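You operate a simulated robot arm through the tools that you are given. There is no shell and no other tool.

You are at the controls of a simulated robot arm. One attempt, no reset.

## Task
File the burr off the blue pipe's end and pass the pipe.
Fine: tighten the vice first, file till the burr is gone, file back, then slacken the vice and put the pipe in the pass tray. Set down upright: block file. What is to be rubbed or washed off counts as gone when no trace of it is left.

The check looks at the end state, three seconds after you hand in, the way a careful person would. Anything else that was tipped, shoved, dropped, spilled or broken makes it a failure.

## Robot
A 7-joint arm with a two-finger parallel gripper, fixed in place. Base frame: the origin is at the foot of the arm, x ahead of it, y to its left, z up; the work surface is at about z = 0. Readings come in mm, rad, newtons and seconds.
With the tool pointing down near the work surface it reaches from about 220 to 580 mm from the base axis. Its first joint turns from -1.152 to 1.152 rad. Payload 2.5 kg.
The TCP is the grasp point between the finger pads, 23 mm short of the fingertips. In the tool frame z runs along the fingers and y along their closing line. The gripper opens to 94 mm. The fingers are 38 mm wide and 10 mm thick; the gripper's body (54 by 96 mm) begins 39 mm behind the TCP.
Orientation is that of the tool frame in the base frame, as a unit quaternion [w, x, y, z]. With the fingers straight down and closing along the base's y, the tool's x points along the base's -x, its y along +y and its z along -z.

## Interface
- The arm moves only by the tool nudge_tool. Its argument "series" is a list of rows, each a list of 7 numbers: the shift along the base's x, y, z in mm, then the turn, a rotation vector about the base's x, y, z in rad, then the opening, from 0 (shut) to 1 (fully open). In form: [[tx, ty, tz, ax, ay, az, fingers], ...]. A call has 1 to 20 rows; each row shifts and turns the commanded pose from where the row before left it. Each row takes 0.2 s and may step no farther than 50 mm and 0.15 rad from the row before; otherwise, or with a gripper value out of range, the whole call is refused. Where a pose cannot be reached the arm comes as near as it can. A force on the tool above 40 N (or 10 N above the force at the start of the call, whichever is more), or a blocked arm, ends the call early, and 0.2 s more pass. The fingers move at their own pace (about 108 mm/s each) and stop on an object; they squeeze with about 34 N. The grip force told is the motor's: it shows also when the fingers shut on nothing. Time passes only in rows, and 0.2 s behind the last, so rows that do not move let the fingers close. It gives the time, the measured TCP pose, the force on the tool (base axes), the opening and the grip force at its end, in the units of the frame above (readings bear some noise), with the torque about the TCP (base axes, N m) and any sound that the robot's microphone picked up.
- Cameras (640 x 400 px; columns grow to the right, rows downward): "scene" is fixed at [104.1, -394, 559.1]; the picture's right is [0.93, -0.37, 0.00], its down [-0.15, -0.37, -0.92] and it looks along [0.34, 0.85, -0.40] (base axes); focal length 305 px, centre (320, 200). "wrist" rides on the gripper at [86, 16, -74] in the tool frame; the picture's right is [-0.18, 0.98, 0.00], its down [-0.58, -0.11, -0.81] and it looks along [-0.79, -0.15, 0.59] (tool axes); focal length 243 px, centre (320, 200). There is no depth. A picture from a camera that has moved, and an enlarged one, comes with that camera's place and axes in the base frame and with its lens.
- camera(camera): a new picture of that camera. No time passes.
- zoom(camera, box): a new picture of the part [left, top, right, bottom] of that camera's present view, enlarged. No time passes.
- close_job(): hands the job in; it is judged then, once.

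Nothing tells you positions but the pictures and the camera data. Unless the task says otherwise, let go and move clear before handing in.

The tools are called after "Call:" as a command line: name --pt "numbers of a row" for each row, then --argument value for the rest, lists and objects as JSON in quotes. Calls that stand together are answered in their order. nudge_tool: Moves the arm, as the interface text tells. Its arguments: {"type":"object","properties":{"series":{"type":"array","items":{"type":"array","items":{"type":"number"}}}},"required":["series"]} The other tools are called the same way: camera (camera) takes a picture; zoom (camera, box) takes an enlarged picture of a part of a camera's view; close_job () hands the job in.

At the start:

```text
clock: 0.0
eef_pos: [282.7, 357.2, 403.6]
ee_rot: [0.0, 0.0, 1.0, 0.0]
ft_force: [0.6, 0.1, -0.6]
torque: [-0.02, -0.03, -0.01]
grip_width: 93.9
grip_force: 0.1
```

scene: 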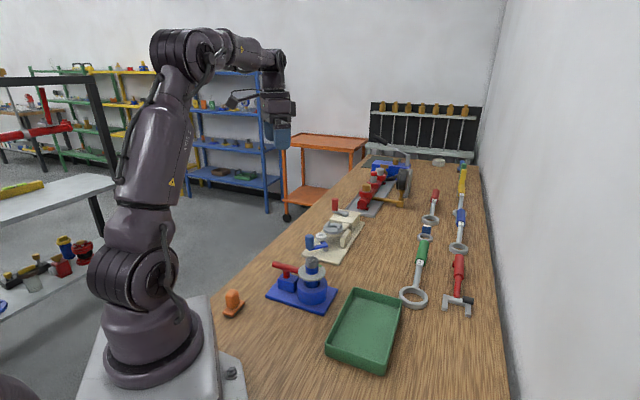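
wrist: 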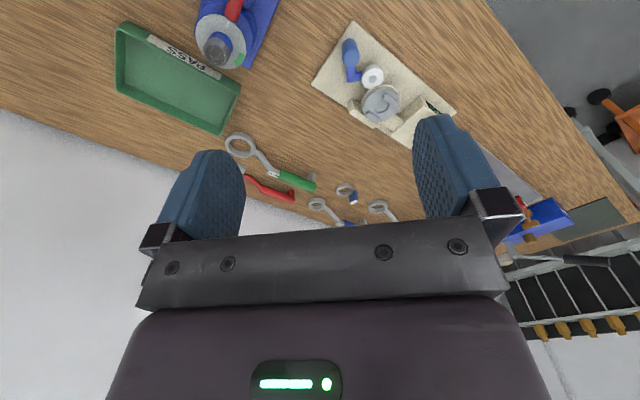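

I see a bench with a blue vice device, a green pass tray, an orange-handled block file, and other fixtures. I'll zoom in on each for detail before moving.

Call:
zoom --camera "scene" --box '[210, 220, 350, 330]'

Call:
zoom --camera "scene" --box '[290, 150, 420, 260]'

Call:
zoom --camera "scene" --box '[310, 160, 500, 390]'

Call:
zoom --camera "wrist" --box '[90, 0, 330, 150]'

Call:
zoom --camera "wrist" --box '[300, 0, 480, 150]'

```text
3.64 times, centred on (280, 275) of scene
camera zoom: at [104.1, -394.0, 559.1], right [0.93, -0.37, 0.0], down [-0.15, -0.37, -0.92], along [0.34, 0.85, -0.4], focal length 1108 px, centre (466, -73)
```

zoom: 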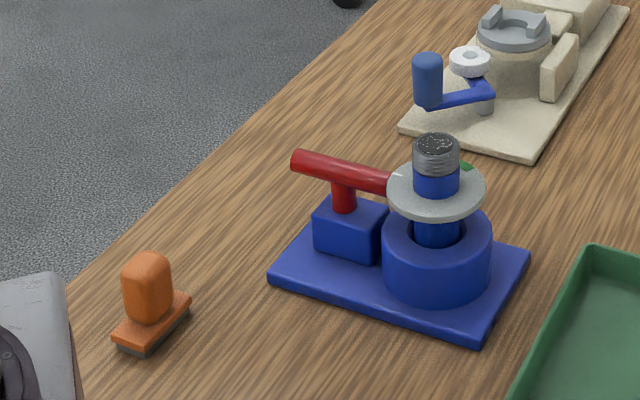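

```text
3.64 times, centred on (355, 205) of scene
camera zoom: at [104.1, -394.0, 559.1], right [0.93, -0.37, 0.0], down [-0.15, -0.37, -0.92], along [0.34, 0.85, -0.4], focal length 1108 px, centre (193, 182)
```

zoom: 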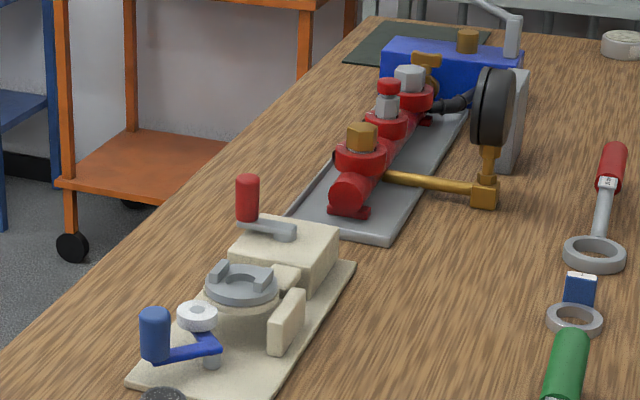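

```text
1.74 times, centred on (405, 275) of scene
camera zoom: at [104.1, -394.0, 559.1], right [0.93, -0.37, 0.0], down [-0.15, -0.37, -0.92], along [0.34, 0.85, -0.4], focal length 530 px, centre (172, 70)
```

zoom: 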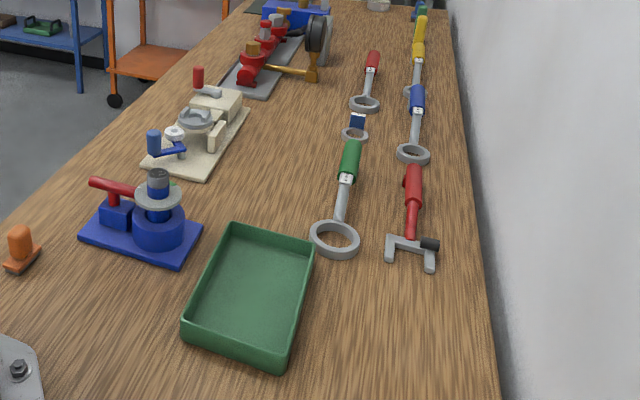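

```text
2.67 times, centred on (210, 75) of wrist
camera zoom: at [197.6, 374.1, 476.5], right [0.18, 0.98, 0.0], down [0.58, -0.11, 0.81], along [0.79, -0.15, -0.59], focal length 647 px, centre (613, 533)
```

zoom: 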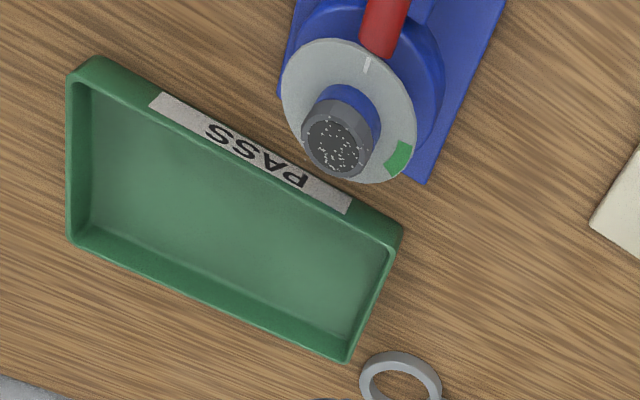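

```text
2.67 times, centred on (390, 75) of wrist
camera zoom: at [197.6, 374.1, 476.5], right [0.18, 0.98, 0.0], down [0.58, -0.11, 0.81], along [0.79, -0.15, -0.59], focal length 647 px, centre (133, 533)
```

zoom: 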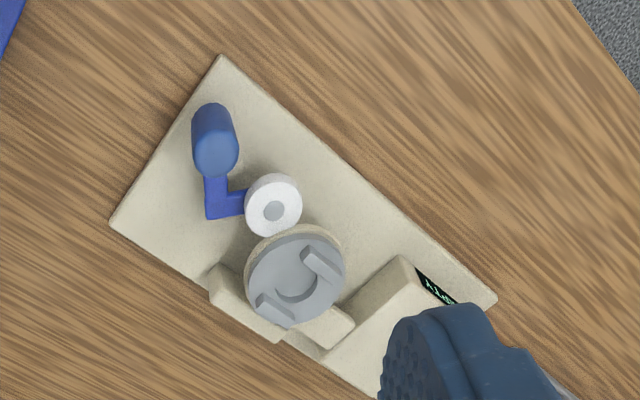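

I place the vice (with pipe, burr on top) at about (321, 206), pass tray at about (397, 57) and the block file at about (121, 226). I'll move above the vice for a closer look.

Call:
nudge_tool --pt "0 -30 -20 0 0 0 1" --pt "0 -30 -20 0 0 0 1" --pt "0 -30 -20 0 0 0 1" --pt "0 -30 -25 0 0 0 1" --pt "0 -30 -25 0 0 0 1" --pt "0 0 0 0 0 0 1"

Call:
camera --camera "wrist"

Call:
camera --camera "scene"

```text
clock: 1.4
eef_pos: [285.2, 208.1, 292.2]
ee_rot: [0.0, -0.001, 1.0, -0.001]
ft_force: [0.9, -0.1, 0.6]
torque: [-0.01, -0.04, 0.0]
grip_width: 94.1
grip_force: 0.3
```

```text
taken
camera wrist: at [199.2, 225.1, 365.9], right [0.18, 0.98, 0.0], down [0.58, -0.11, 0.81], along [0.79, -0.15, -0.59], focal length 243 px, centre (320, 200)
```

wrist: 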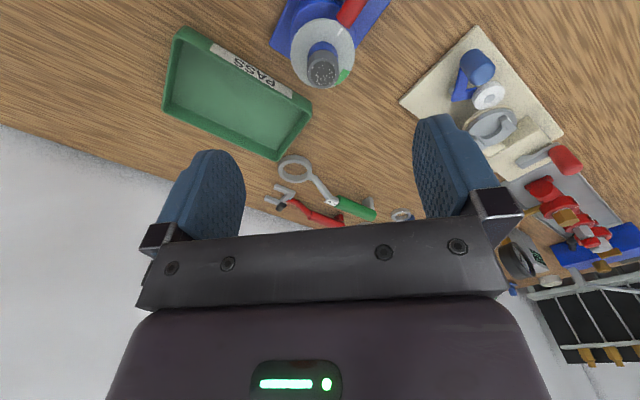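

```text
taken
```

scene: 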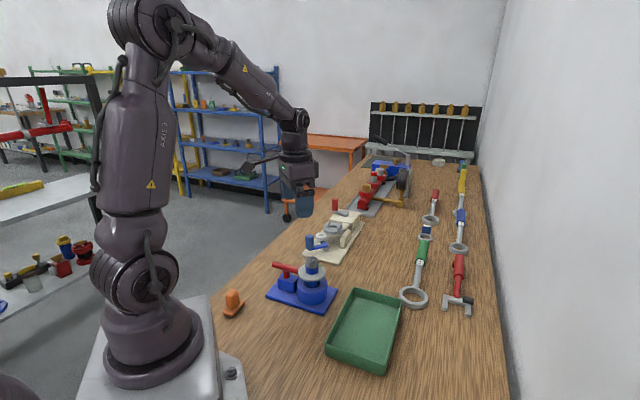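

The view of the vice is at the picture's top edge; I'll pull back toward the base to see it between the fingers.

Call:
nudge_tool --pt "-28 0 -15 0 0 0 1" --pt "-28 0 -15 0 0 0 1" --pt "0 0 0 0 0 0 1"

Call:
camera --camera "wrist"

Call:
zoom --camera "wrist" --box '[240, 0, 440, 180]'

```text
clock: 2.2
eef_pos: [227.7, 208.8, 262.4]
ee_rot: [0.0, 0.0, 1.0, 0.0]
ft_force: [-0.1, -0.5, -0.4]
torque: [-0.01, -0.02, 0.01]
grip_width: 94.1
grip_force: 0.0
```

```text
taken
camera wrist: at [141.6, 225.3, 336.2], right [0.18, 0.98, 0.0], down [0.58, -0.11, 0.81], along [0.79, -0.15, -0.59], focal length 243 px, centre (320, 200)
```

wrist: 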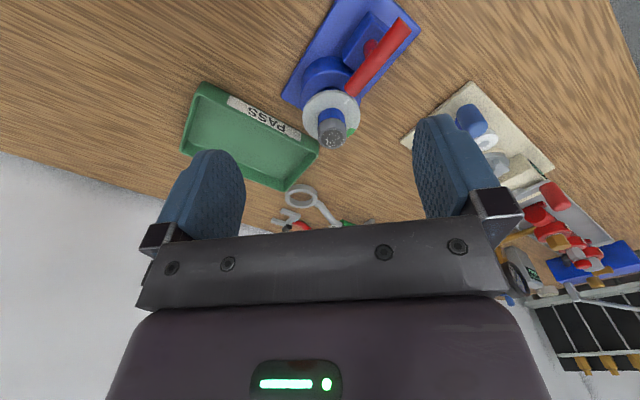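

```text
2.22 times, centred on (340, 90) of wrist
camera zoom: at [141.6, 225.3, 336.2], right [0.18, 0.98, 0.0], down [0.58, -0.11, 0.81], along [0.79, -0.15, -0.59], focal length 539 px, centre (276, 444)
```

zoom: 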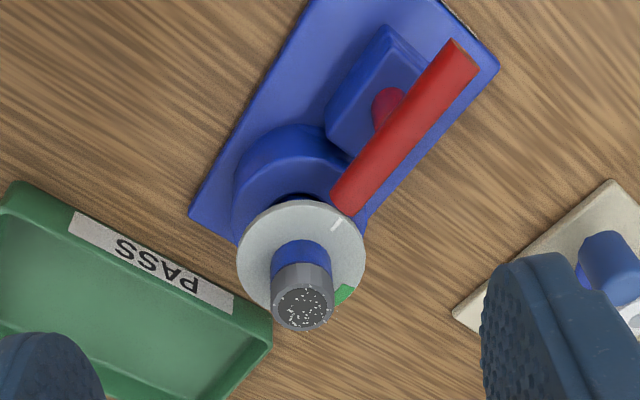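

I'll look closer at the disc with the white tick and green sector, and the red T-bar, from both cameras.

Call:
zoom --camera "scene" --box '[265, 245, 345, 315]'

Call:
zoom --camera "wrist" --box '[300, 70, 400, 160]'

Call:
zoom --camera "scene" --box '[210, 280, 260, 325]'

```text
5.71 times, centred on (305, 280) of scene
camera zoom: at [104.1, -394.0, 559.1], right [0.93, -0.37, 0.0], down [-0.15, -0.37, -0.92], along [0.34, 0.85, -0.4], focal length 1742 px, centre (406, -257)
```

zoom: 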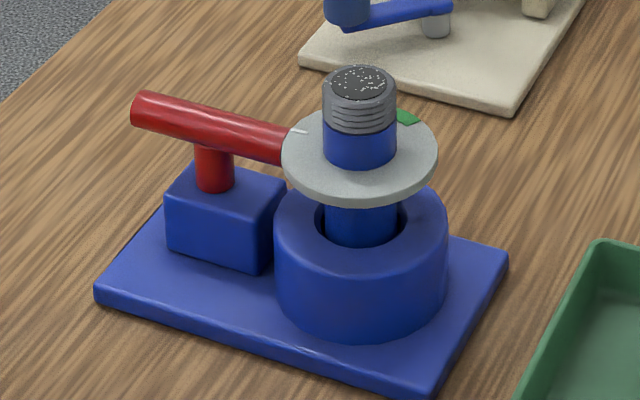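

```text
4.44 times, centred on (350, 115) of wrist
camera zoom: at [141.6, 225.3, 336.2], right [0.18, 0.98, 0.0], down [0.58, -0.11, 0.81], along [0.79, -0.15, -0.59], focal length 1078 px, centre (187, 578)
```

zoom: 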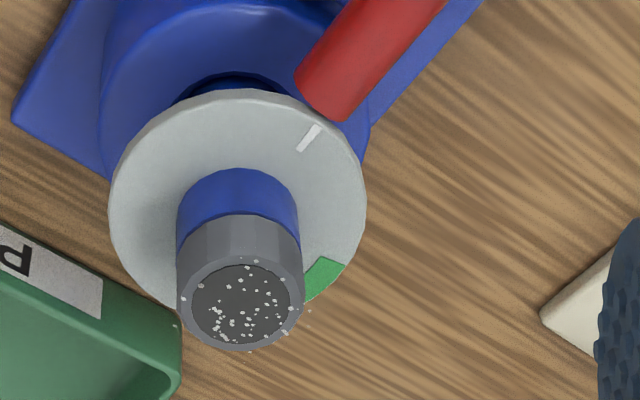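

```text
8.89 times, centred on (235, 302) of scene
camera zoom: at [104.1, -394.0, 559.1], right [0.93, -0.37, 0.0], down [-0.15, -0.37, -0.92], along [0.34, 0.85, -0.4], focal length 2710 px, centre (1076, -711)
```

zoom: 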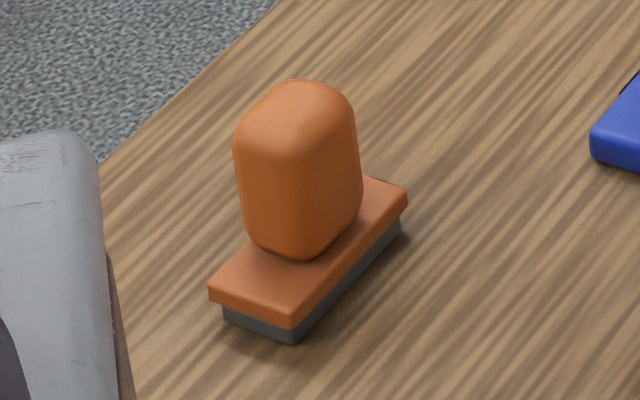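

The red T-bar (centre about (267, 257), z≈75, pointing at the pipe) looks like the vice handle, with the disc's white tick and green sector as indicator. Before touching anything I'll test the wrist's turning range clockwise in free space.

Call:
nudge_tool --pt "4 5 3 0 0 -0.147 0.6" --pt "4 5 3 0 0 -0.147 0.6" --pt "4 5 3 0 0 -0.147 0.6" --pt "4 5 3 0 0 -0.147 0.6" --pt "4 5 3 0 0 -0.147 0.6" --pt "4 5 3 0 0 -0.0504 0.6" --pt "0 0 0 0 0 0 0.6"

Call:
camera --camera "wrist"

Call:
camera --camera "scene"

```text
clock: 3.8
eef_pos: [252.7, 237.5, 281.1]
ee_rot: [0.0, 0.384, 0.923, -0.001]
ft_force: [0.1, 0.3, -0.3]
torque: [0.03, 0.01, 0.02]
grip_width: 56.7
grip_force: 0.0
```

```text
taken
camera wrist: at [202.9, 311.0, 354.8], right [0.83, 0.56, 0.0], down [0.33, -0.49, 0.81], along [0.45, -0.67, -0.59], focal length 243 px, centre (320, 200)
```

wrist: 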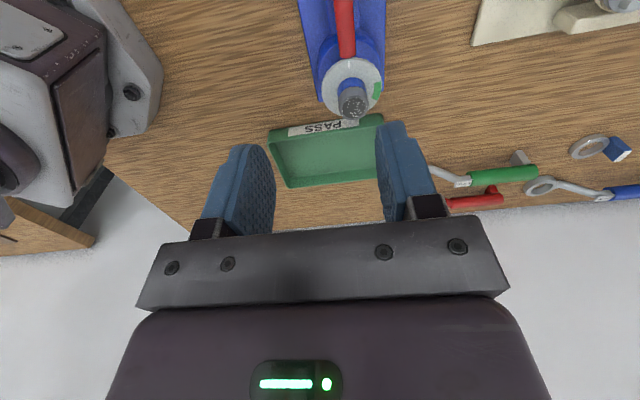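

```text
taken
```

scene: 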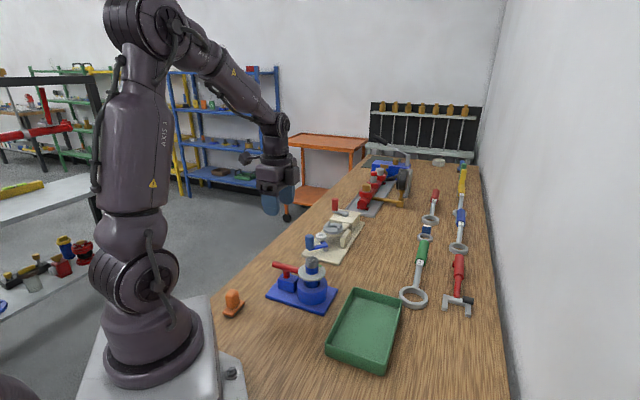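

Call:
zoom --camera "wrist" --box '[280, 0, 420, 140]'

Call:
nudge_tool --pt "0 0 0 0 0 -0.147 0.6" --pt "0 0 0 0 0 -0.147 0.6" --pt "0 0 0 0 0 -0.147 0.6" --pt "0 0 0 0 0 -0.147 0.6" --pt "0 0 0 0 0 -0.147 0.6" --pt "0 0 0 0 0 -0.147 0.6" --pt "0 0 0 0 0 -0.147 0.6" --pt "0 0 0 0 0 -0.147 0.6" --pt "0 0 0 0 0 -0.147 0.6" --pt "0 0 0 0 0 -0.147 0.6" --pt "0 0 0 0 0 -0.1 0.6" --pt "0 0 0 0 0 0 0.6"

```text
2.86 times, centred on (350, 70) of wrist
camera zoom: at [202.9, 311.0, 354.8], right [0.83, 0.56, 0.0], down [0.33, -0.49, 0.81], along [0.45, -0.67, -0.59], focal length 693 px, centre (234, 571)
```

zoom: 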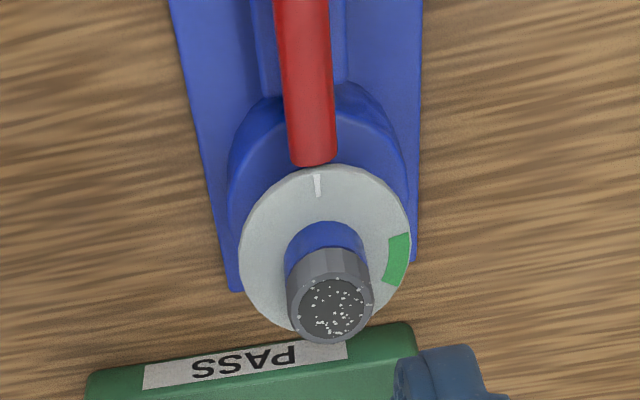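

```text
clock: 6.4
eef_pos: [253.1, 235.6, 281.3]
ee_rot: [-0.002, 0.924, 0.383, -0.001]
ft_force: [-1.2, -0.3, 0.1]
torque: [-0.01, -0.02, 0.02]
grip_width: 56.3
grip_force: 0.0
```

The wrist reaches a 90° clockwise turn from bar alignment. I'll turn back, and hover over the T-bar's centre with the fingers straddling it.

Call:
nudge_tool --pt "1 2 -8 0 0 0.147 0.6" --pt "1 2 -8 0 0 0.147 0.6" --pt "1 2 -8 0 0 0.147 0.6" --pt "1 2 -8 0 0 0.147 0.6" --pt "1 2 -8 0 0 0.147 0.6" --pt "1 2 -8 0 0 0.147 0.6" --pt "2 2 -8 0 0 0.147 0.6" --pt "2 2 -8 0 0 0.147 0.6" --pt "2 2 -8 0 0 0.147 0.6" --pt "2 2 -8 0 0 0.147 0.6" --pt "0 0 -20 0 0 0.1 0.6" --pt "0 0 -20 0 0 0 0.6" --pt "0 0 0 0 0 0 0.6"

Call:
camera --camera "wrist"

Call:
zoom --camera "scene" --box '[230, 180, 350, 315]'

```text
clock: 9.2
eef_pos: [265.2, 254.2, 162.7]
ee_rot: [0.0, 0.382, 0.924, 0.0]
ft_force: [-1.2, -0.8, -0.4]
torque: [-0.04, 0.02, -0.03]
grip_width: 56.3
grip_force: 0.0
```

```text
taken
camera wrist: at [215.5, 328.5, 235.5], right [0.83, 0.57, 0.0], down [0.33, -0.49, 0.81], along [0.46, -0.67, -0.59], focal length 243 px, centre (320, 200)
```

wrist: 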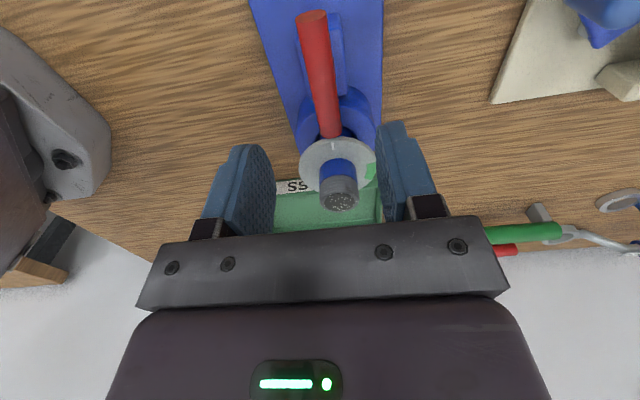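

```text
2.96 times, centred on (290, 248) of scene
camera zoom: at [104.1, -394.0, 559.1], right [0.93, -0.37, 0.0], down [-0.15, -0.37, -0.92], along [0.34, 0.85, -0.4], focal length 903 px, centre (409, 59)
```

zoom: 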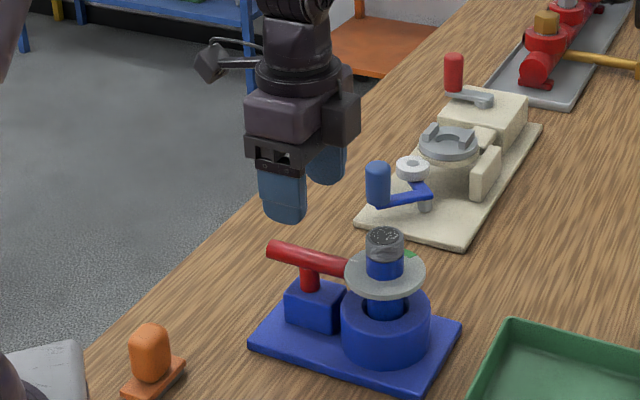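

The bar's centre works out to about (268, 257) with the bar at 135°. I'll shift slightly, descend to z≈82, and close on it.

Call:
nudge_tool --pt "2.8 2.8 -25 0 0 0 0.6" --pt "0 0 -25 0 0 0 0.6" --pt "0 0 -20 0 0 0 0.6" --pt "0 0 -11 0 0 0 0.6" --pt "0 0 0 0 0 0 0.6"

Call:
camera --camera "wrist"

Call:
zoom --camera "scene" --box '[250, 220, 350, 315]'

```text
clock: 10.4
eef_pos: [268.2, 260.2, 81.0]
ee_rot: [-0.001, 0.383, 0.924, 0.0]
ft_force: [0.4, -0.2, 0.6]
torque: [-0.02, 0.0, -0.02]
grip_width: 56.3
grip_force: 0.0
```

```text
taken
camera wrist: at [219.0, 333.3, 154.5], right [0.83, 0.56, 0.0], down [0.33, -0.49, 0.81], along [0.46, -0.67, -0.59], focal length 243 px, centre (320, 200)
```

wrist: 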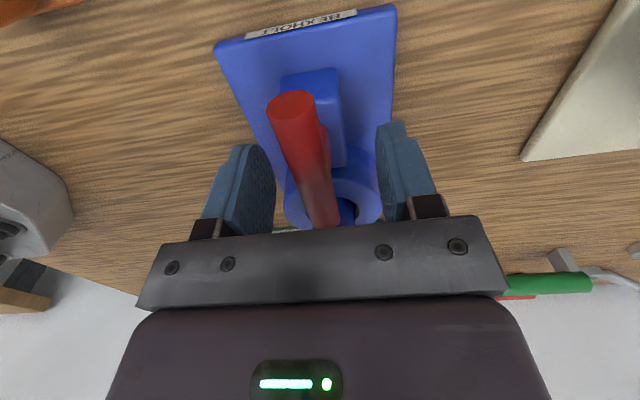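

```text
4.21 times, centred on (300, 268) of scene
camera zoom: at [104.1, -394.0, 559.1], right [0.93, -0.37, 0.0], down [-0.15, -0.37, -0.92], along [0.34, 0.85, -0.4], focal length 1284 px, centre (404, -84)
```

zoom: 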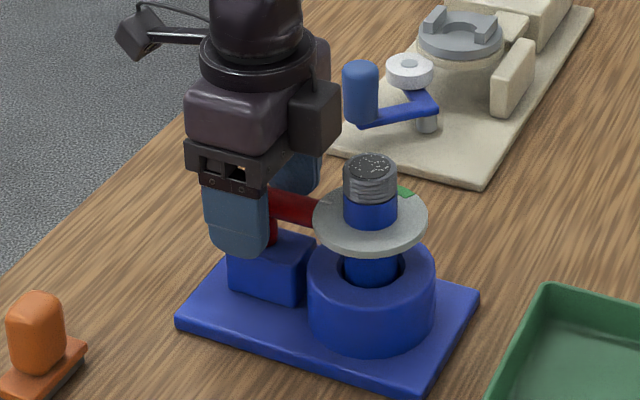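

There's a label on the vice's base plate; I'll read it before turning anything.

Call:
zoom --camera "wrist" --box '[235, 0, 375, 50]'

Call:
zoom --camera "wrist" --box '[200, 60, 440, 240]'

```text
4.57 times, centred on (305, 25) of wrist
camera zoom: at [219.0, 333.3, 154.5], right [0.83, 0.56, 0.0], down [0.33, -0.49, 0.81], along [0.46, -0.67, -0.59], focal length 1109 px, centre (389, 1000)
```

zoom: 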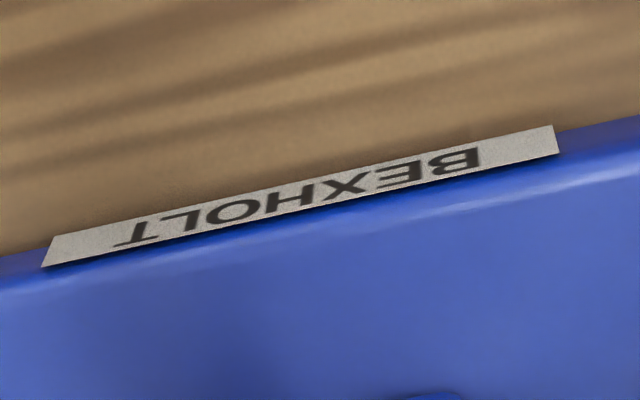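

```text
2.22 times, centred on (320, 150) of wrist
camera zoom: at [219.0, 333.3, 154.5], right [0.83, 0.56, 0.0], down [0.33, -0.49, 0.81], along [0.46, -0.67, -0.59], focal length 539 px, centre (320, 311)
```

zoom: 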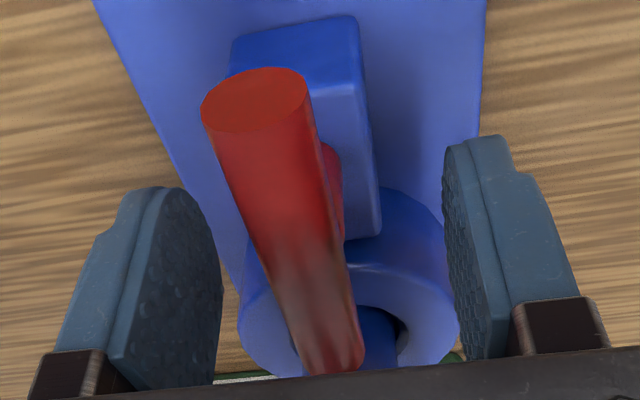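

The label is just a maker's name (BEXHOLT). The bar sits about 3 mm to one side of the fingers' centre; I'll centre on it and close.

Call:
nudge_tool --pt "-1.5 -3.4 0 0 0 0 0.6" --pt "0 0 0 0 0 0 0.3" --pt "0 0 0 0 0 0 0" --pt "0 0 0 0 0 0 0" --pt "0 0 0 0 0 0 0"

Call:
camera --camera "wrist"

```text
clock: 11.6
eef_pos: [267.3, 256.9, 81.2]
ee_rot: [0.0, 0.383, 0.924, 0.0]
ft_force: [1.6, 1.9, -1.8]
torque: [0.08, 0.12, 0.02]
grip_width: 18.0
grip_force: 45.0
```

```text
taken
camera wrist: at [217.3, 330.2, 154.2], right [0.83, 0.56, 0.0], down [0.33, -0.49, 0.81], along [0.46, -0.67, -0.59], focal length 243 px, centre (320, 200)
```

wrist: 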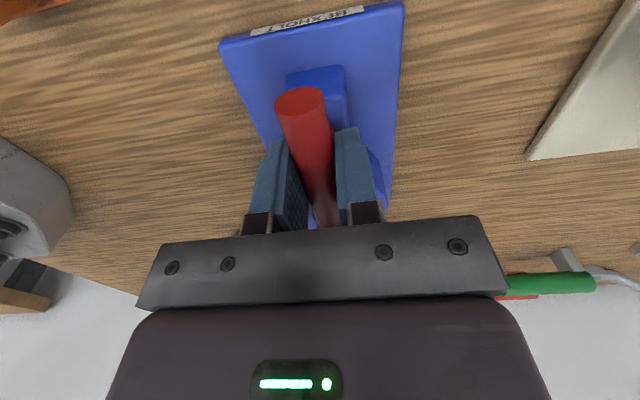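

The bar is gripped (18 mm). I'll turn it clockwise a little and watch the torque and the indicator.

Call:
nudge_tool --pt "0 0 0 0 0 -0.08 0" --pt "0 0 0 0 0 -0.08 0" --pt "0 0 0 0 0 -0.08 0" --pt "0 0 0 0 0 -0.08 0"

Call:
zoom --camera "scene" --box '[250, 220, 350, 315]'

Call:
camera --camera "wrist"

```text
clock: 12.7
eef_pos: [266.2, 255.7, 81.2]
ee_rot: [-0.001, 0.524, 0.851, -0.002]
ft_force: [-3.5, -1.5, 3.5]
torque: [0.23, -0.29, -0.02]
grip_width: 18.2
grip_force: 45.7
stopped in row 4: the force on the tool passed its limit at 42 N (the readings are from after the stop); the commanded pose is now the measured one
```

```text
4.21 times, centred on (300, 268) of scene
camera zoom: at [104.1, -394.0, 559.1], right [0.93, -0.37, 0.0], down [-0.15, -0.37, -0.92], along [0.34, 0.85, -0.4], focal length 1284 px, centre (404, -84)
```

zoom: 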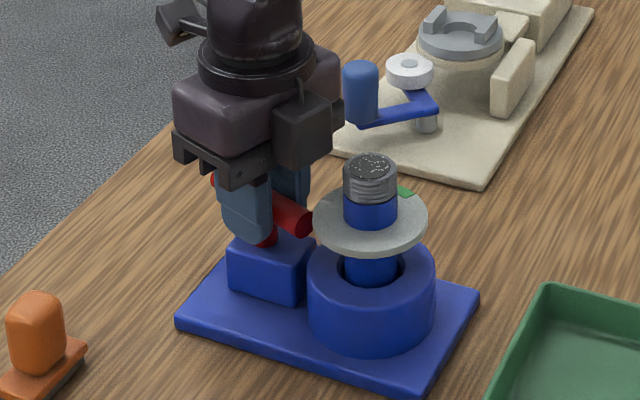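

```text
taken
camera wrist: at [242.4, 341.9, 154.2], right [0.96, 0.28, 0.0], down [0.17, -0.57, 0.81], along [0.22, -0.78, -0.59], focal length 243 px, centre (320, 200)
```

wrist: 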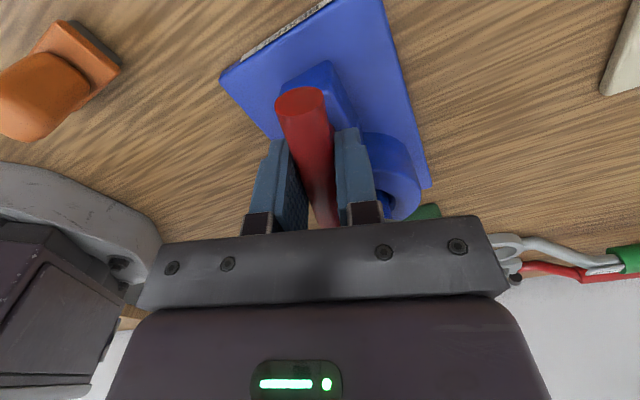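

The handle turned about 18° clockwise with my grip but side force built up, so my turning centre is a few mm off the pivot. I'll continue in small steps, reading the force to correct the centre.

Call:
nudge_tool --pt "0 0 0 0 0 -0.06 0" --pt "0 0 0 0 0 -0.06 0"

```text
clock: 13.3
eef_pos: [265.7, 255.7, 81.4]
ee_rot: [-0.003, 0.575, 0.818, -0.002]
ft_force: [-6.1, -3.3, -0.8]
torque: [0.93, -0.25, 0.03]
grip_width: 17.9
grip_force: 44.9
```

Call:
nudge_tool --pt "0 0 0 0 0 -0.07 0" --pt "0 0 0 0 0 -0.07 0"

Call:
zoom --camera "scene" --box '[250, 220, 350, 315]'

```text
clock: 13.9
eef_pos: [264.8, 256.4, 80.5]
ee_rot: [-0.002, 0.631, 0.776, -0.002]
ft_force: [-5.3, -0.6, -2.9]
torque: [-0.05, -0.53, 0.0]
grip_width: 17.9
grip_force: 44.5
```

```text
4.21 times, centred on (300, 268) of scene
camera zoom: at [104.1, -394.0, 559.1], right [0.93, -0.37, 0.0], down [-0.15, -0.37, -0.92], along [0.34, 0.85, -0.4], focal length 1284 px, centre (404, -84)
```

zoom: 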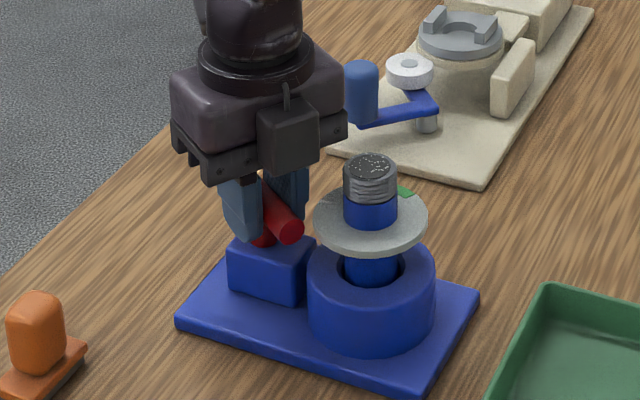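

Call:
nudge_tool --pt "-0.4 0 0 0 0 -0.08 0" --pt "-0.4 0 0 0 0 -0.08 0" --pt "-0.4 0 0 0 0 -0.08 0" --pt "-0.4 0 0 0 0 -0.08 0"

Call:
zoom --camera "scene" --box '[250, 220, 350, 315]'

Call:
camera --camera "wrist"

```text
clock: 14.9
eef_pos: [265.2, 256.8, 79.6]
ee_rot: [-0.002, 0.747, 0.665, 0.0]
ft_force: [-5.5, -1.1, 13.2]
torque: [-1.11, -0.04, -0.02]
grip_width: 18.1
grip_force: 45.3
```

```text
4.21 times, centred on (300, 268) of scene
camera zoom: at [104.1, -394.0, 559.1], right [0.93, -0.37, 0.0], down [-0.15, -0.37, -0.92], along [0.34, 0.85, -0.4], focal length 1284 px, centre (404, -84)
```

zoom: 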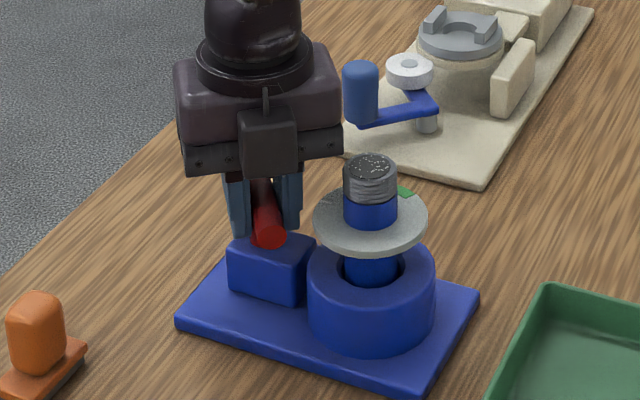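

```text
taken
camera wrist: at [291.7, 341.0, 154.2], right [0.96, -0.3, 0.0], down [-0.17, -0.57, 0.81], along [-0.24, -0.77, -0.59], focal length 243 px, centre (320, 200)
```

wrist: 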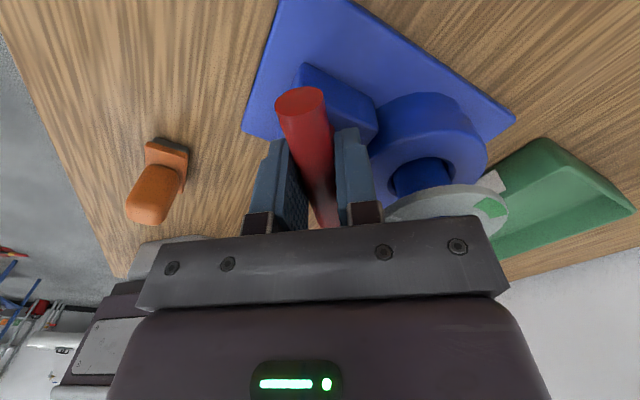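

The bar turns freely with me (about 52° so far), no stop yet. I'll continue clockwise.

Call:
nudge_tool --pt "-0.2 0 0.4 0 0 -0.08 0" --pt "-0.2 0 0.3 0 0 -0.08 0" --pt "-0.2 0 0.3 0 0 -0.08 0" --pt "-0.2 0 0.2 0 0 -0.08 0"

Call:
zoom --camera "scene" --box '[250, 220, 350, 315]'

Call:
camera --camera "wrist"

```text
clock: 15.9
eef_pos: [265.3, 255.7, 80.7]
ee_rot: [0.0, 0.844, 0.537, 0.001]
ft_force: [20.0, 8.6, -33.6]
torque: [-0.4, 0.15, -0.03]
grip_width: 18.0
grip_force: 44.9
```

```text
4.21 times, centred on (300, 268) of scene
camera zoom: at [104.2, -393.9, 559.1], right [0.93, -0.37, 0.0], down [-0.15, -0.37, -0.92], along [0.34, 0.85, -0.4], focal length 1284 px, centre (404, -84)
```

zoom: 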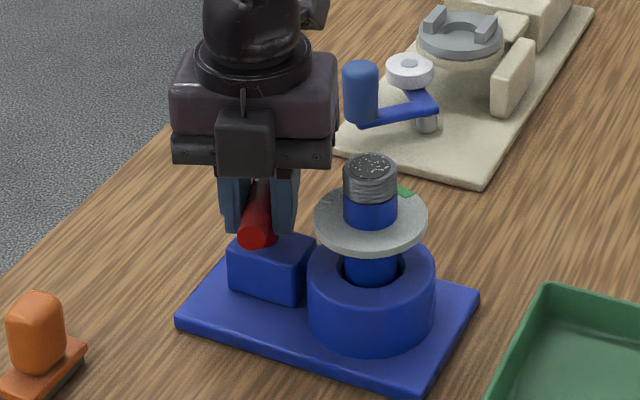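

```text
taken
camera wrist: at [316.1, 328.6, 154.4], right [0.81, -0.58, 0.0], down [-0.35, -0.48, 0.81], along [-0.47, -0.65, -0.59], focal length 243 px, centre (320, 200)
```

wrist: 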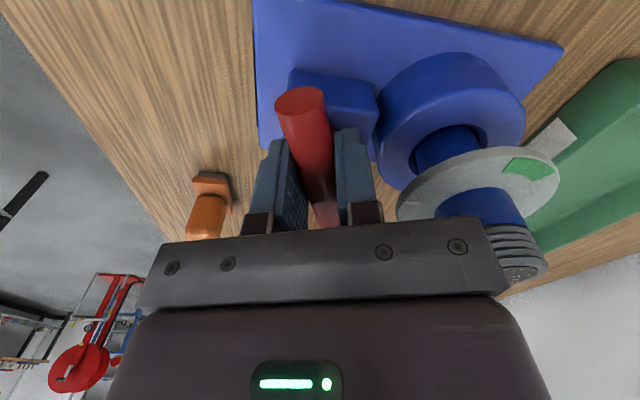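

Call:
nudge_tool --pt "0.6 0.2 -0.9 0 0 0 0" --pt "0 0 0 0 0 -0.06 0" --pt "0 0 0 0 0 -0.06 0"

Call:
zoom --camera "wrist" --box '[360, 30, 600, 300]'

```text
clock: 16.7
eef_pos: [265.0, 256.3, 81.2]
ee_rot: [-0.001, 0.874, 0.486, -0.001]
ft_force: [2.6, -6.5, -6.0]
torque: [0.55, -1.01, -0.03]
grip_width: 17.7
grip_force: 44.7
```

```text
1.48 times, centred on (480, 165) of wrist
camera zoom: at [324.4, 322.2, 154.1], right [0.74, -0.67, 0.0], down [-0.4, -0.44, 0.81], along [-0.55, -0.59, -0.59], focal length 359 px, centre (83, 252)
```

zoom: 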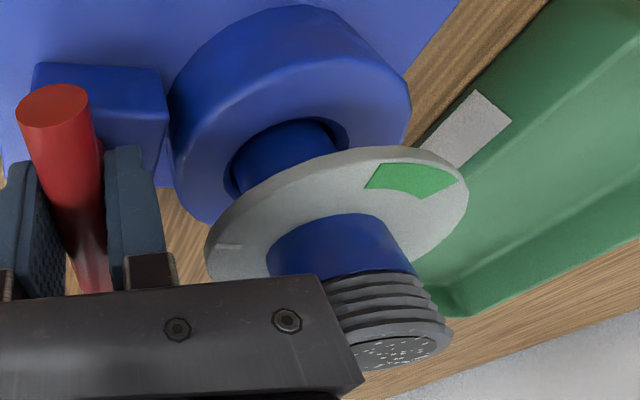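

The disc itself doesn't turn; its white tick lines up with the handle's starting direction and its green sector lies roughly 93–127° clockwise from it, so I take green as the tight position. I'm at about 77°; continuing in small steps.

Call:
nudge_tool --pt "0 0 0 0 0 -0.06 0" --pt "0 0 0 0 0 -0.06 0" --pt "0 0 0 0 0 -0.06 0"

Call:
camera --camera "wrist"

```text
clock: 17.5
eef_pos: [264.4, 255.9, 80.9]
ee_rot: [-0.001, 0.914, 0.406, -0.001]
ft_force: [8.3, -0.4, -10.6]
torque: [-1.12, 0.42, -0.02]
grip_width: 18.3
grip_force: 45.1
```

```text
taken
camera wrist: at [334.7, 310.6, 154.3], right [0.61, -0.8, 0.0], down [-0.47, -0.36, 0.81], along [-0.64, -0.49, -0.59], focal length 243 px, centre (320, 200)
```

wrist: 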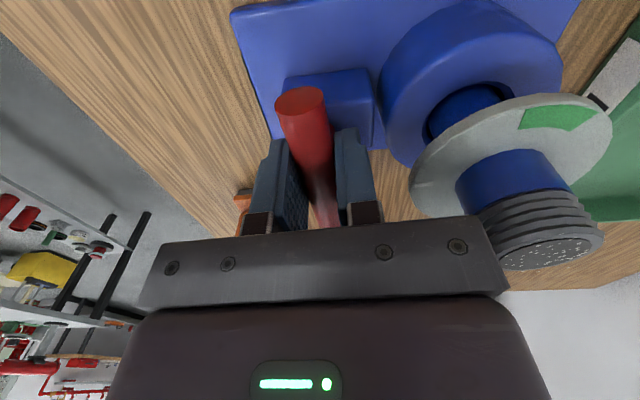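

Call:
nudge_tool --pt "0.2 0 -0.2 0 0 -0.06 0" --pt "0 0 0 0 0 -0.06 0" --pt "0 0 0 0 0 -0.06 0"

Call:
camera --camera "wrist"

Call:
zoom --camera "scene" --box '[250, 220, 350, 315]'

```text
clock: 18.3
eef_pos: [264.7, 257.0, 80.4]
ee_rot: [-0.002, 0.946, 0.326, 0.0]
ft_force: [3.3, -1.4, -3.6]
torque: [-0.29, -0.08, 2.27]
grip_width: 21.3
grip_force: 44.1
```

```text
taken
camera wrist: at [343.1, 298.3, 154.4], right [0.46, -0.89, 0.0], down [-0.52, -0.27, 0.81], along [-0.72, -0.37, -0.59], focal length 243 px, centre (320, 200)
```

wrist: 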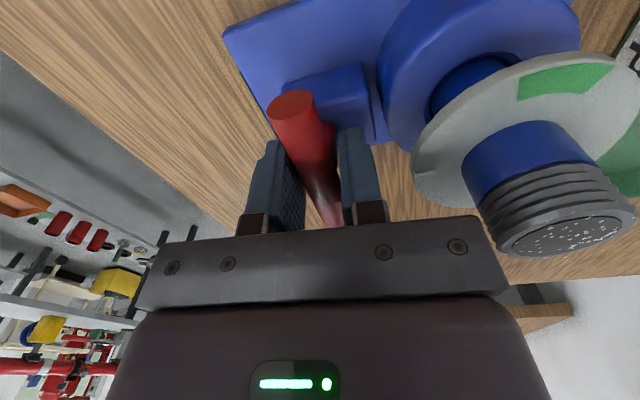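

```text
4.21 times, centred on (300, 268) of scene
camera zoom: at [104.1, -394.0, 559.1], right [0.93, -0.37, 0.0], down [-0.15, -0.37, -0.92], along [0.34, 0.85, -0.4], focal length 1284 px, centre (404, -84)
```

zoom: 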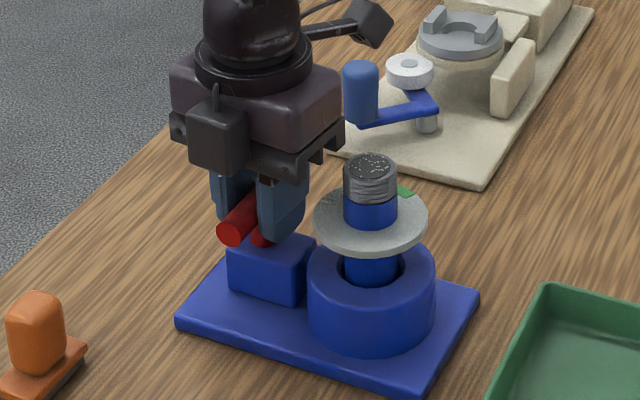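

The turning torque rose sharply (2.3 N·m) and the bar began to skew in the grip at about 90° — a stop, or the clamp biting. I'll back the wrist off to square up, release, rise, and look.

Call:
nudge_tool --pt "0 0 0 0 0 0.05 0" --pt "0 0 0 0 0 0.04 0" --pt "0 0 0 0 0 0 0.3" --pt "0 0 0 0 0 0 0.6" --pt "0 0 25 0 0 0 0.6" --pt "0 0 40 0 0 0 0.6" --pt "0 0 40 0 0 0 0.6" --pt "0 0 40 0 0 0 0.6"

Call:
camera --camera "wrist"

Call:
zoom --camera "scene" --box '[265, 245, 345, 315]'

```text
clock: 20.1
eef_pos: [264.0, 257.1, 228.6]
ee_rot: [-0.001, 0.931, 0.364, -0.002]
ft_force: [0.5, -0.1, -0.7]
torque: [0.03, 0.01, -0.03]
grip_width: 56.4
grip_force: 0.0
```

```text
taken
camera wrist: at [339.0, 304.4, 301.6], right [0.53, -0.85, 0.0], down [-0.5, -0.32, 0.81], along [-0.68, -0.43, -0.59], focal length 243 px, centre (320, 200)
```

wrist: 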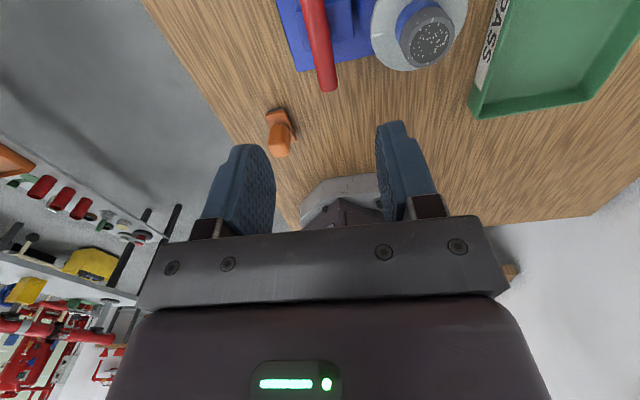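

```text
5.71 times, centred on (305, 280) of scene
camera zoom: at [104.1, -394.0, 559.1], right [0.93, -0.37, 0.0], down [-0.15, -0.37, -0.92], along [0.34, 0.85, -0.4], focal length 1742 px, centre (406, -257)
```

zoom: 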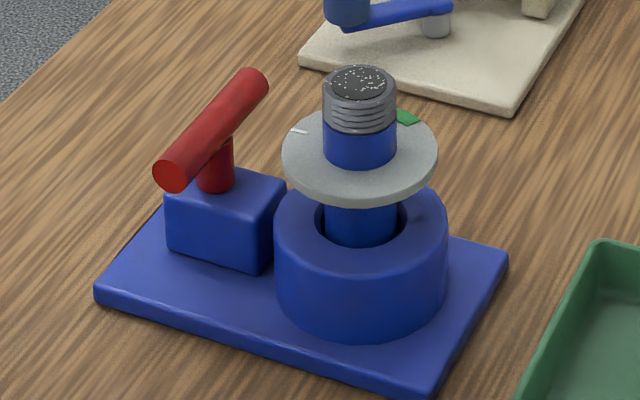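

The handle has swung about 90° to its stop and stays there; the disc marks are fixed on the pipe's collar. Next the block file: I take it to be at about (123, 227), long axis near 45°, handle top z≈66. I'll swing over it to look.

Call:
nudge_tool --pt "-4 0 0 0 0 0.148 0.6" --pt "-4 0 0 0 0 0.148 0.6" --pt "-4 0 0 0 0 0.148 0.6" --pt "-4 0 0 0 0 0.148 0.6" --pt "-4 0 0 0 0 0.148 0.6" --pt "-4 0 0 0 0 0.148 0.6" --pt "-4 0 0 0 0 0.148 0.6" --pt "-4 0 0 0 0 0.148 0.6" --pt "-4 0 0 0 0 0.148 0.6" --pt "-4 0 0 0 0 0.148 0.6" --pt "-4 0 0 0 0 0.148 0.6" --pt "-4 0 0 0 0 0.148 0.6" --pt "-4 0 0 0 0 0.148 0.6" --pt "-4 0 0 0 0 0.148 0.6" --pt "-4 0 0 0 0 0.148 0.6" --pt "-4 0 0 0 0 0.148 0.6" --pt "-4 0 0 0 0 0.148 0.6" --pt "-4 0 0 0 0 0.148 0.6" --pt "-4 0 0 0 0 0.148 0.6" --pt "-4 0 0 0 0 0.148 0.6"

Call:
nudge_tool --pt "-12 -6 0 0 0 0.11 0.7" --pt "-12 -6 0 0 0 0.11 0.7" --pt "-12 -6 0 0 0 0 0.7" --pt "-12 -6 -10 0 0 0 0.7" --pt "-13 -6 -10 0 0 0 0.7" --pt "0 0 0 0 0 0 0.7"

Call:
camera --camera "wrist"

Call:
camera --camera "scene"

```text
clock: 24.3
eef_pos: [184.9, 256.5, 225.7]
ee_rot: [0.0, -0.28, 0.96, -0.002]
ft_force: [-0.4, -0.1, 0.4]
torque: [-0.02, 0.01, 0.01]
grip_width: 56.2
grip_force: 0.0
```

```text
clock: 25.7
eef_pos: [123.5, 226.2, 205.9]
ee_rot: [0.002, -0.383, 0.924, -0.002]
ft_force: [0.0, 0.4, 0.1]
torque: [0.01, -0.03, 0.03]
grip_width: 65.7
grip_force: 0.0
```

```text
taken
camera wrist: at [51.1, 177.4, 279.2], right [-0.57, 0.82, 0.0], down [0.49, 0.34, 0.81], along [0.67, 0.45, -0.59], focal length 243 px, centre (320, 200)
```

wrist: 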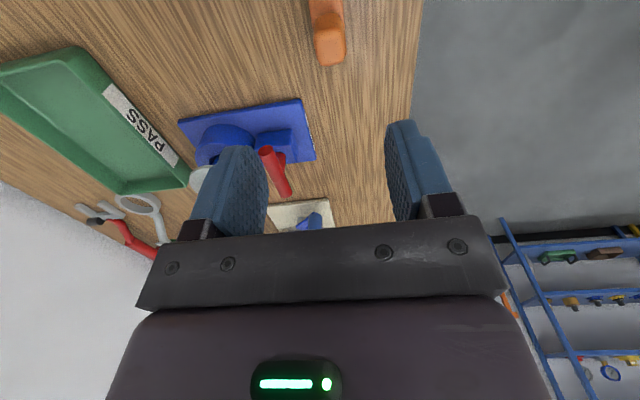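

```text
taken
```

scene: 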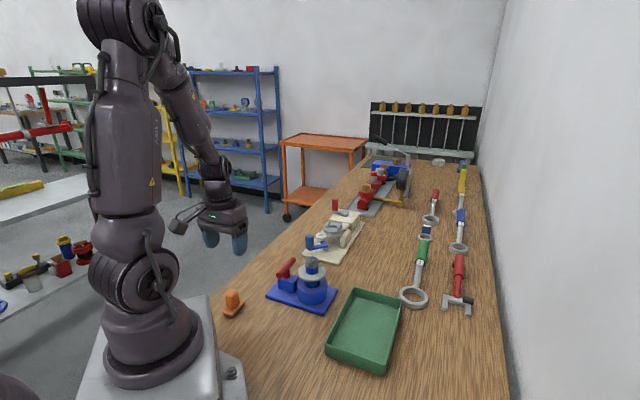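

Call:
zoom --camera "wrist" --box '[270, 0, 390, 80]'

Call:
zoom --camera "scene" --box '[190, 260, 270, 320]'

```text
5.00 times, centred on (330, 40) of wrist
camera zoom: at [51.1, 177.4, 279.2], right [-0.57, 0.82, 0.0], down [0.49, 0.34, 0.81], along [0.67, 0.45, -0.59], focal length 1213 px, centre (270, 1000)
```

zoom: 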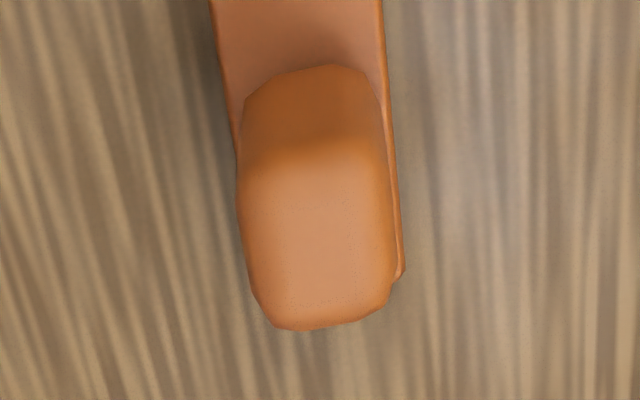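

```text
6.67 times, centred on (230, 290) of scene
camera zoom: at [104.1, -394.0, 559.1], right [0.93, -0.37, 0.0], down [-0.15, -0.37, -0.92], along [0.34, 0.85, -0.4], focal length 2032 px, centre (920, -400)
```

zoom: 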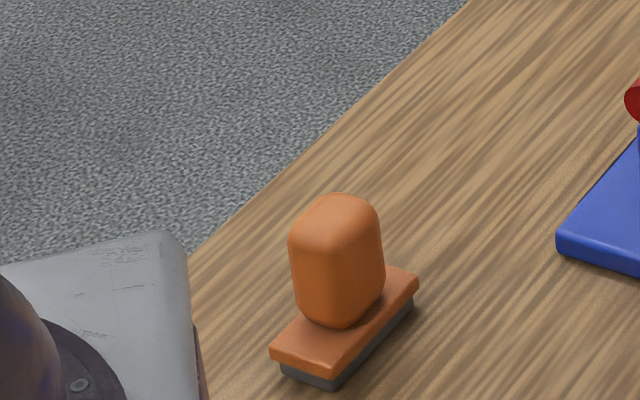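

The handle top appears near (117, 231). I'll move over it and descend partway to refine.

Call:
nudge_tool --pt "-3.5 2.5 -25 0 0 0 0.7" --pt "-3 2.5 -25 0 0 0 0.7" --pt "0 0 -25 0 0 0 0.7" --pt "0 0 0 0 0 0 0.7"

Call:
camera --camera "wrist"

Call:
zoom --camera "scene" --box '[160, 220, 280, 330]'

```text
clock: 26.7
eef_pos: [116.2, 232.5, 130.7]
ee_rot: [0.0, -0.383, 0.924, -0.002]
ft_force: [1.1, 0.9, -0.5]
torque: [0.01, 0.01, 0.0]
grip_width: 66.1
grip_force: 0.1
```

```text
taken
camera wrist: at [44.4, 183.9, 203.6], right [-0.57, 0.82, 0.0], down [0.49, 0.34, 0.81], along [0.67, 0.45, -0.59], focal length 243 px, centre (320, 200)
```

wrist: 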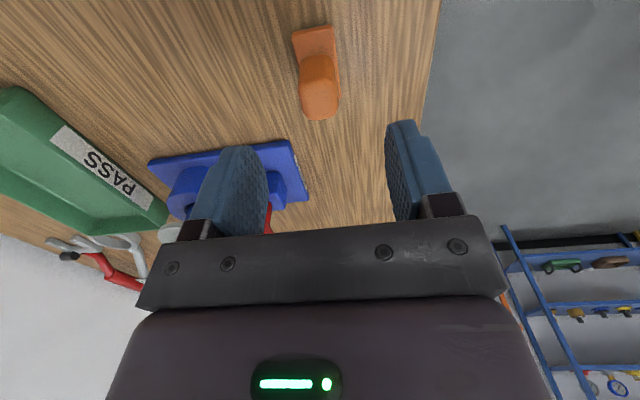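

```text
3.64 times, centred on (220, 275) of scene
camera zoom: at [104.1, -394.0, 559.1], right [0.93, -0.37, 0.0], down [-0.15, -0.37, -0.92], along [0.34, 0.85, -0.4], focal length 1108 px, centre (684, -73)
```

zoom: 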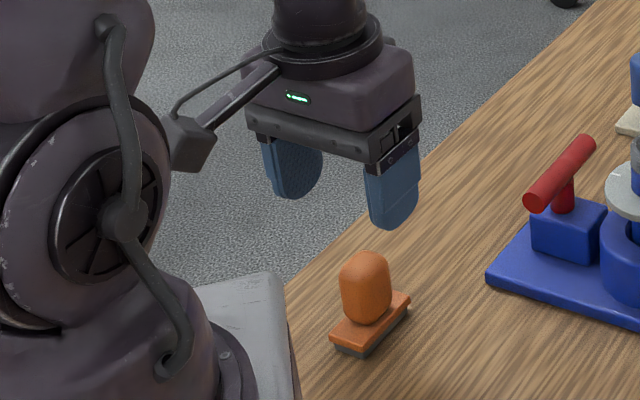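

Call:
zoom --camera "wrist" --box '[260, 10, 380, 130]'

```text
3.33 times, centred on (320, 70) of wrist
camera zoom: at [44.4, 183.9, 203.6], right [-0.57, 0.82, 0.0], down [0.49, 0.34, 0.81], along [0.67, 0.45, -0.59], focal length 809 px, centre (320, 633)
```

zoom: 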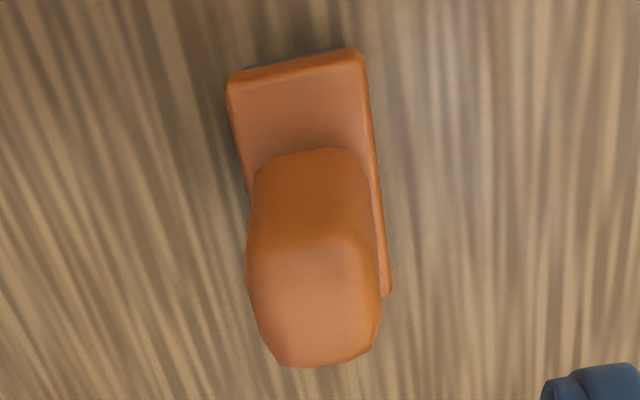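

The file's handle is centred right under the gripper and aligned with it. I'll descend to z≈47 and grip the handle.

Call:
nudge_tool --pt "0.7 0.7 -25 0 0 0 0.7" --pt "0 0 -25 0 0 0 0.7" --pt "0 0 -20 0 0 0 0.7" --pt "0 0 -13 0 0 0 0.7" --pt "0 0 0 0 0 0 0.7"

Call:
camera --camera "wrist"

Call:
zoom --camera "scene" --box '[160, 220, 280, 330]'

```text
clock: 27.9
eef_pos: [117.0, 233.3, 46.4]
ee_rot: [0.0, -0.383, 0.924, -0.002]
ft_force: [0.4, -0.4, 0.1]
torque: [-0.05, -0.02, 0.02]
grip_width: 65.8
grip_force: 0.0
```

```text
taken
camera wrist: at [44.3, 183.5, 120.1], right [-0.56, 0.83, 0.0], down [0.49, 0.34, 0.81], along [0.67, 0.45, -0.59], focal length 243 px, centre (320, 200)
```

wrist: 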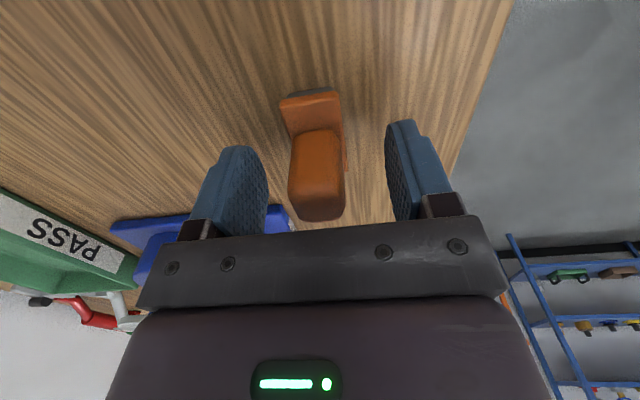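

```text
3.64 times, centred on (220, 275) of scene
camera zoom: at [104.1, -394.0, 559.1], right [0.93, -0.37, 0.0], down [-0.15, -0.37, -0.92], along [0.34, 0.85, -0.4], focal length 1108 px, centre (684, -73)
```

zoom: 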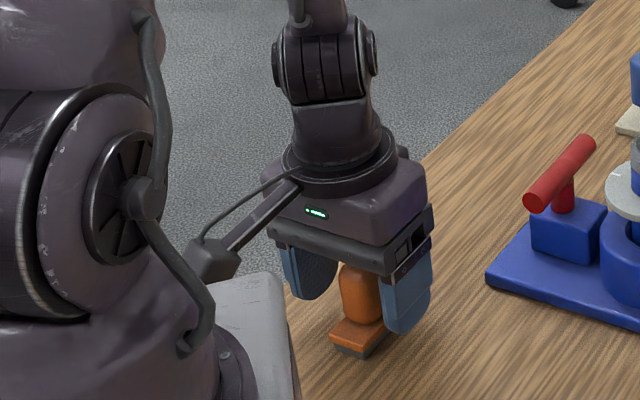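

The handle is between the fingers and clear of the plate; closing.

Call:
nudge_tool --pt "0 0 0 0 0 0 0.4" --pt "0 0 0 0 0 0 0.2" --pt "0 0 0 0 0 0 0.1" --pt "0 0 0 0 0 0 0.1" --pt "0 0 0 0 0 0 0.1"

Call:
camera --camera "wrist"

```text
clock: 29.1
eef_pos: [116.8, 232.9, 46.0]
ee_rot: [0.0, -0.382, 0.924, -0.001]
ft_force: [0.3, -1.0, 0.5]
torque: [-0.01, 0.01, -0.06]
grip_width: 25.5
grip_force: 34.1
```

```text
taken
camera wrist: at [44.1, 183.4, 120.4], right [-0.56, 0.83, 0.0], down [0.49, 0.34, 0.81], along [0.67, 0.45, -0.59], focal length 243 px, centre (320, 200)
```

wrist: 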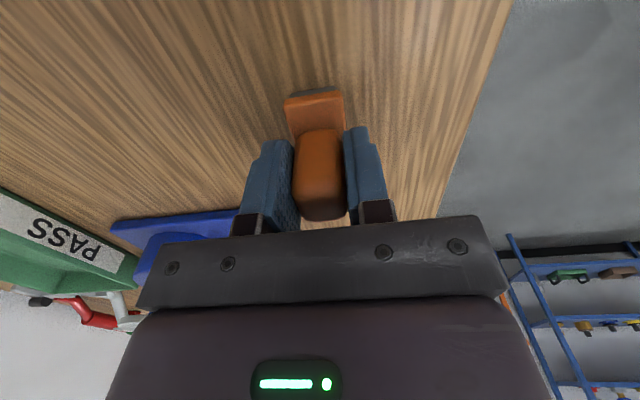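

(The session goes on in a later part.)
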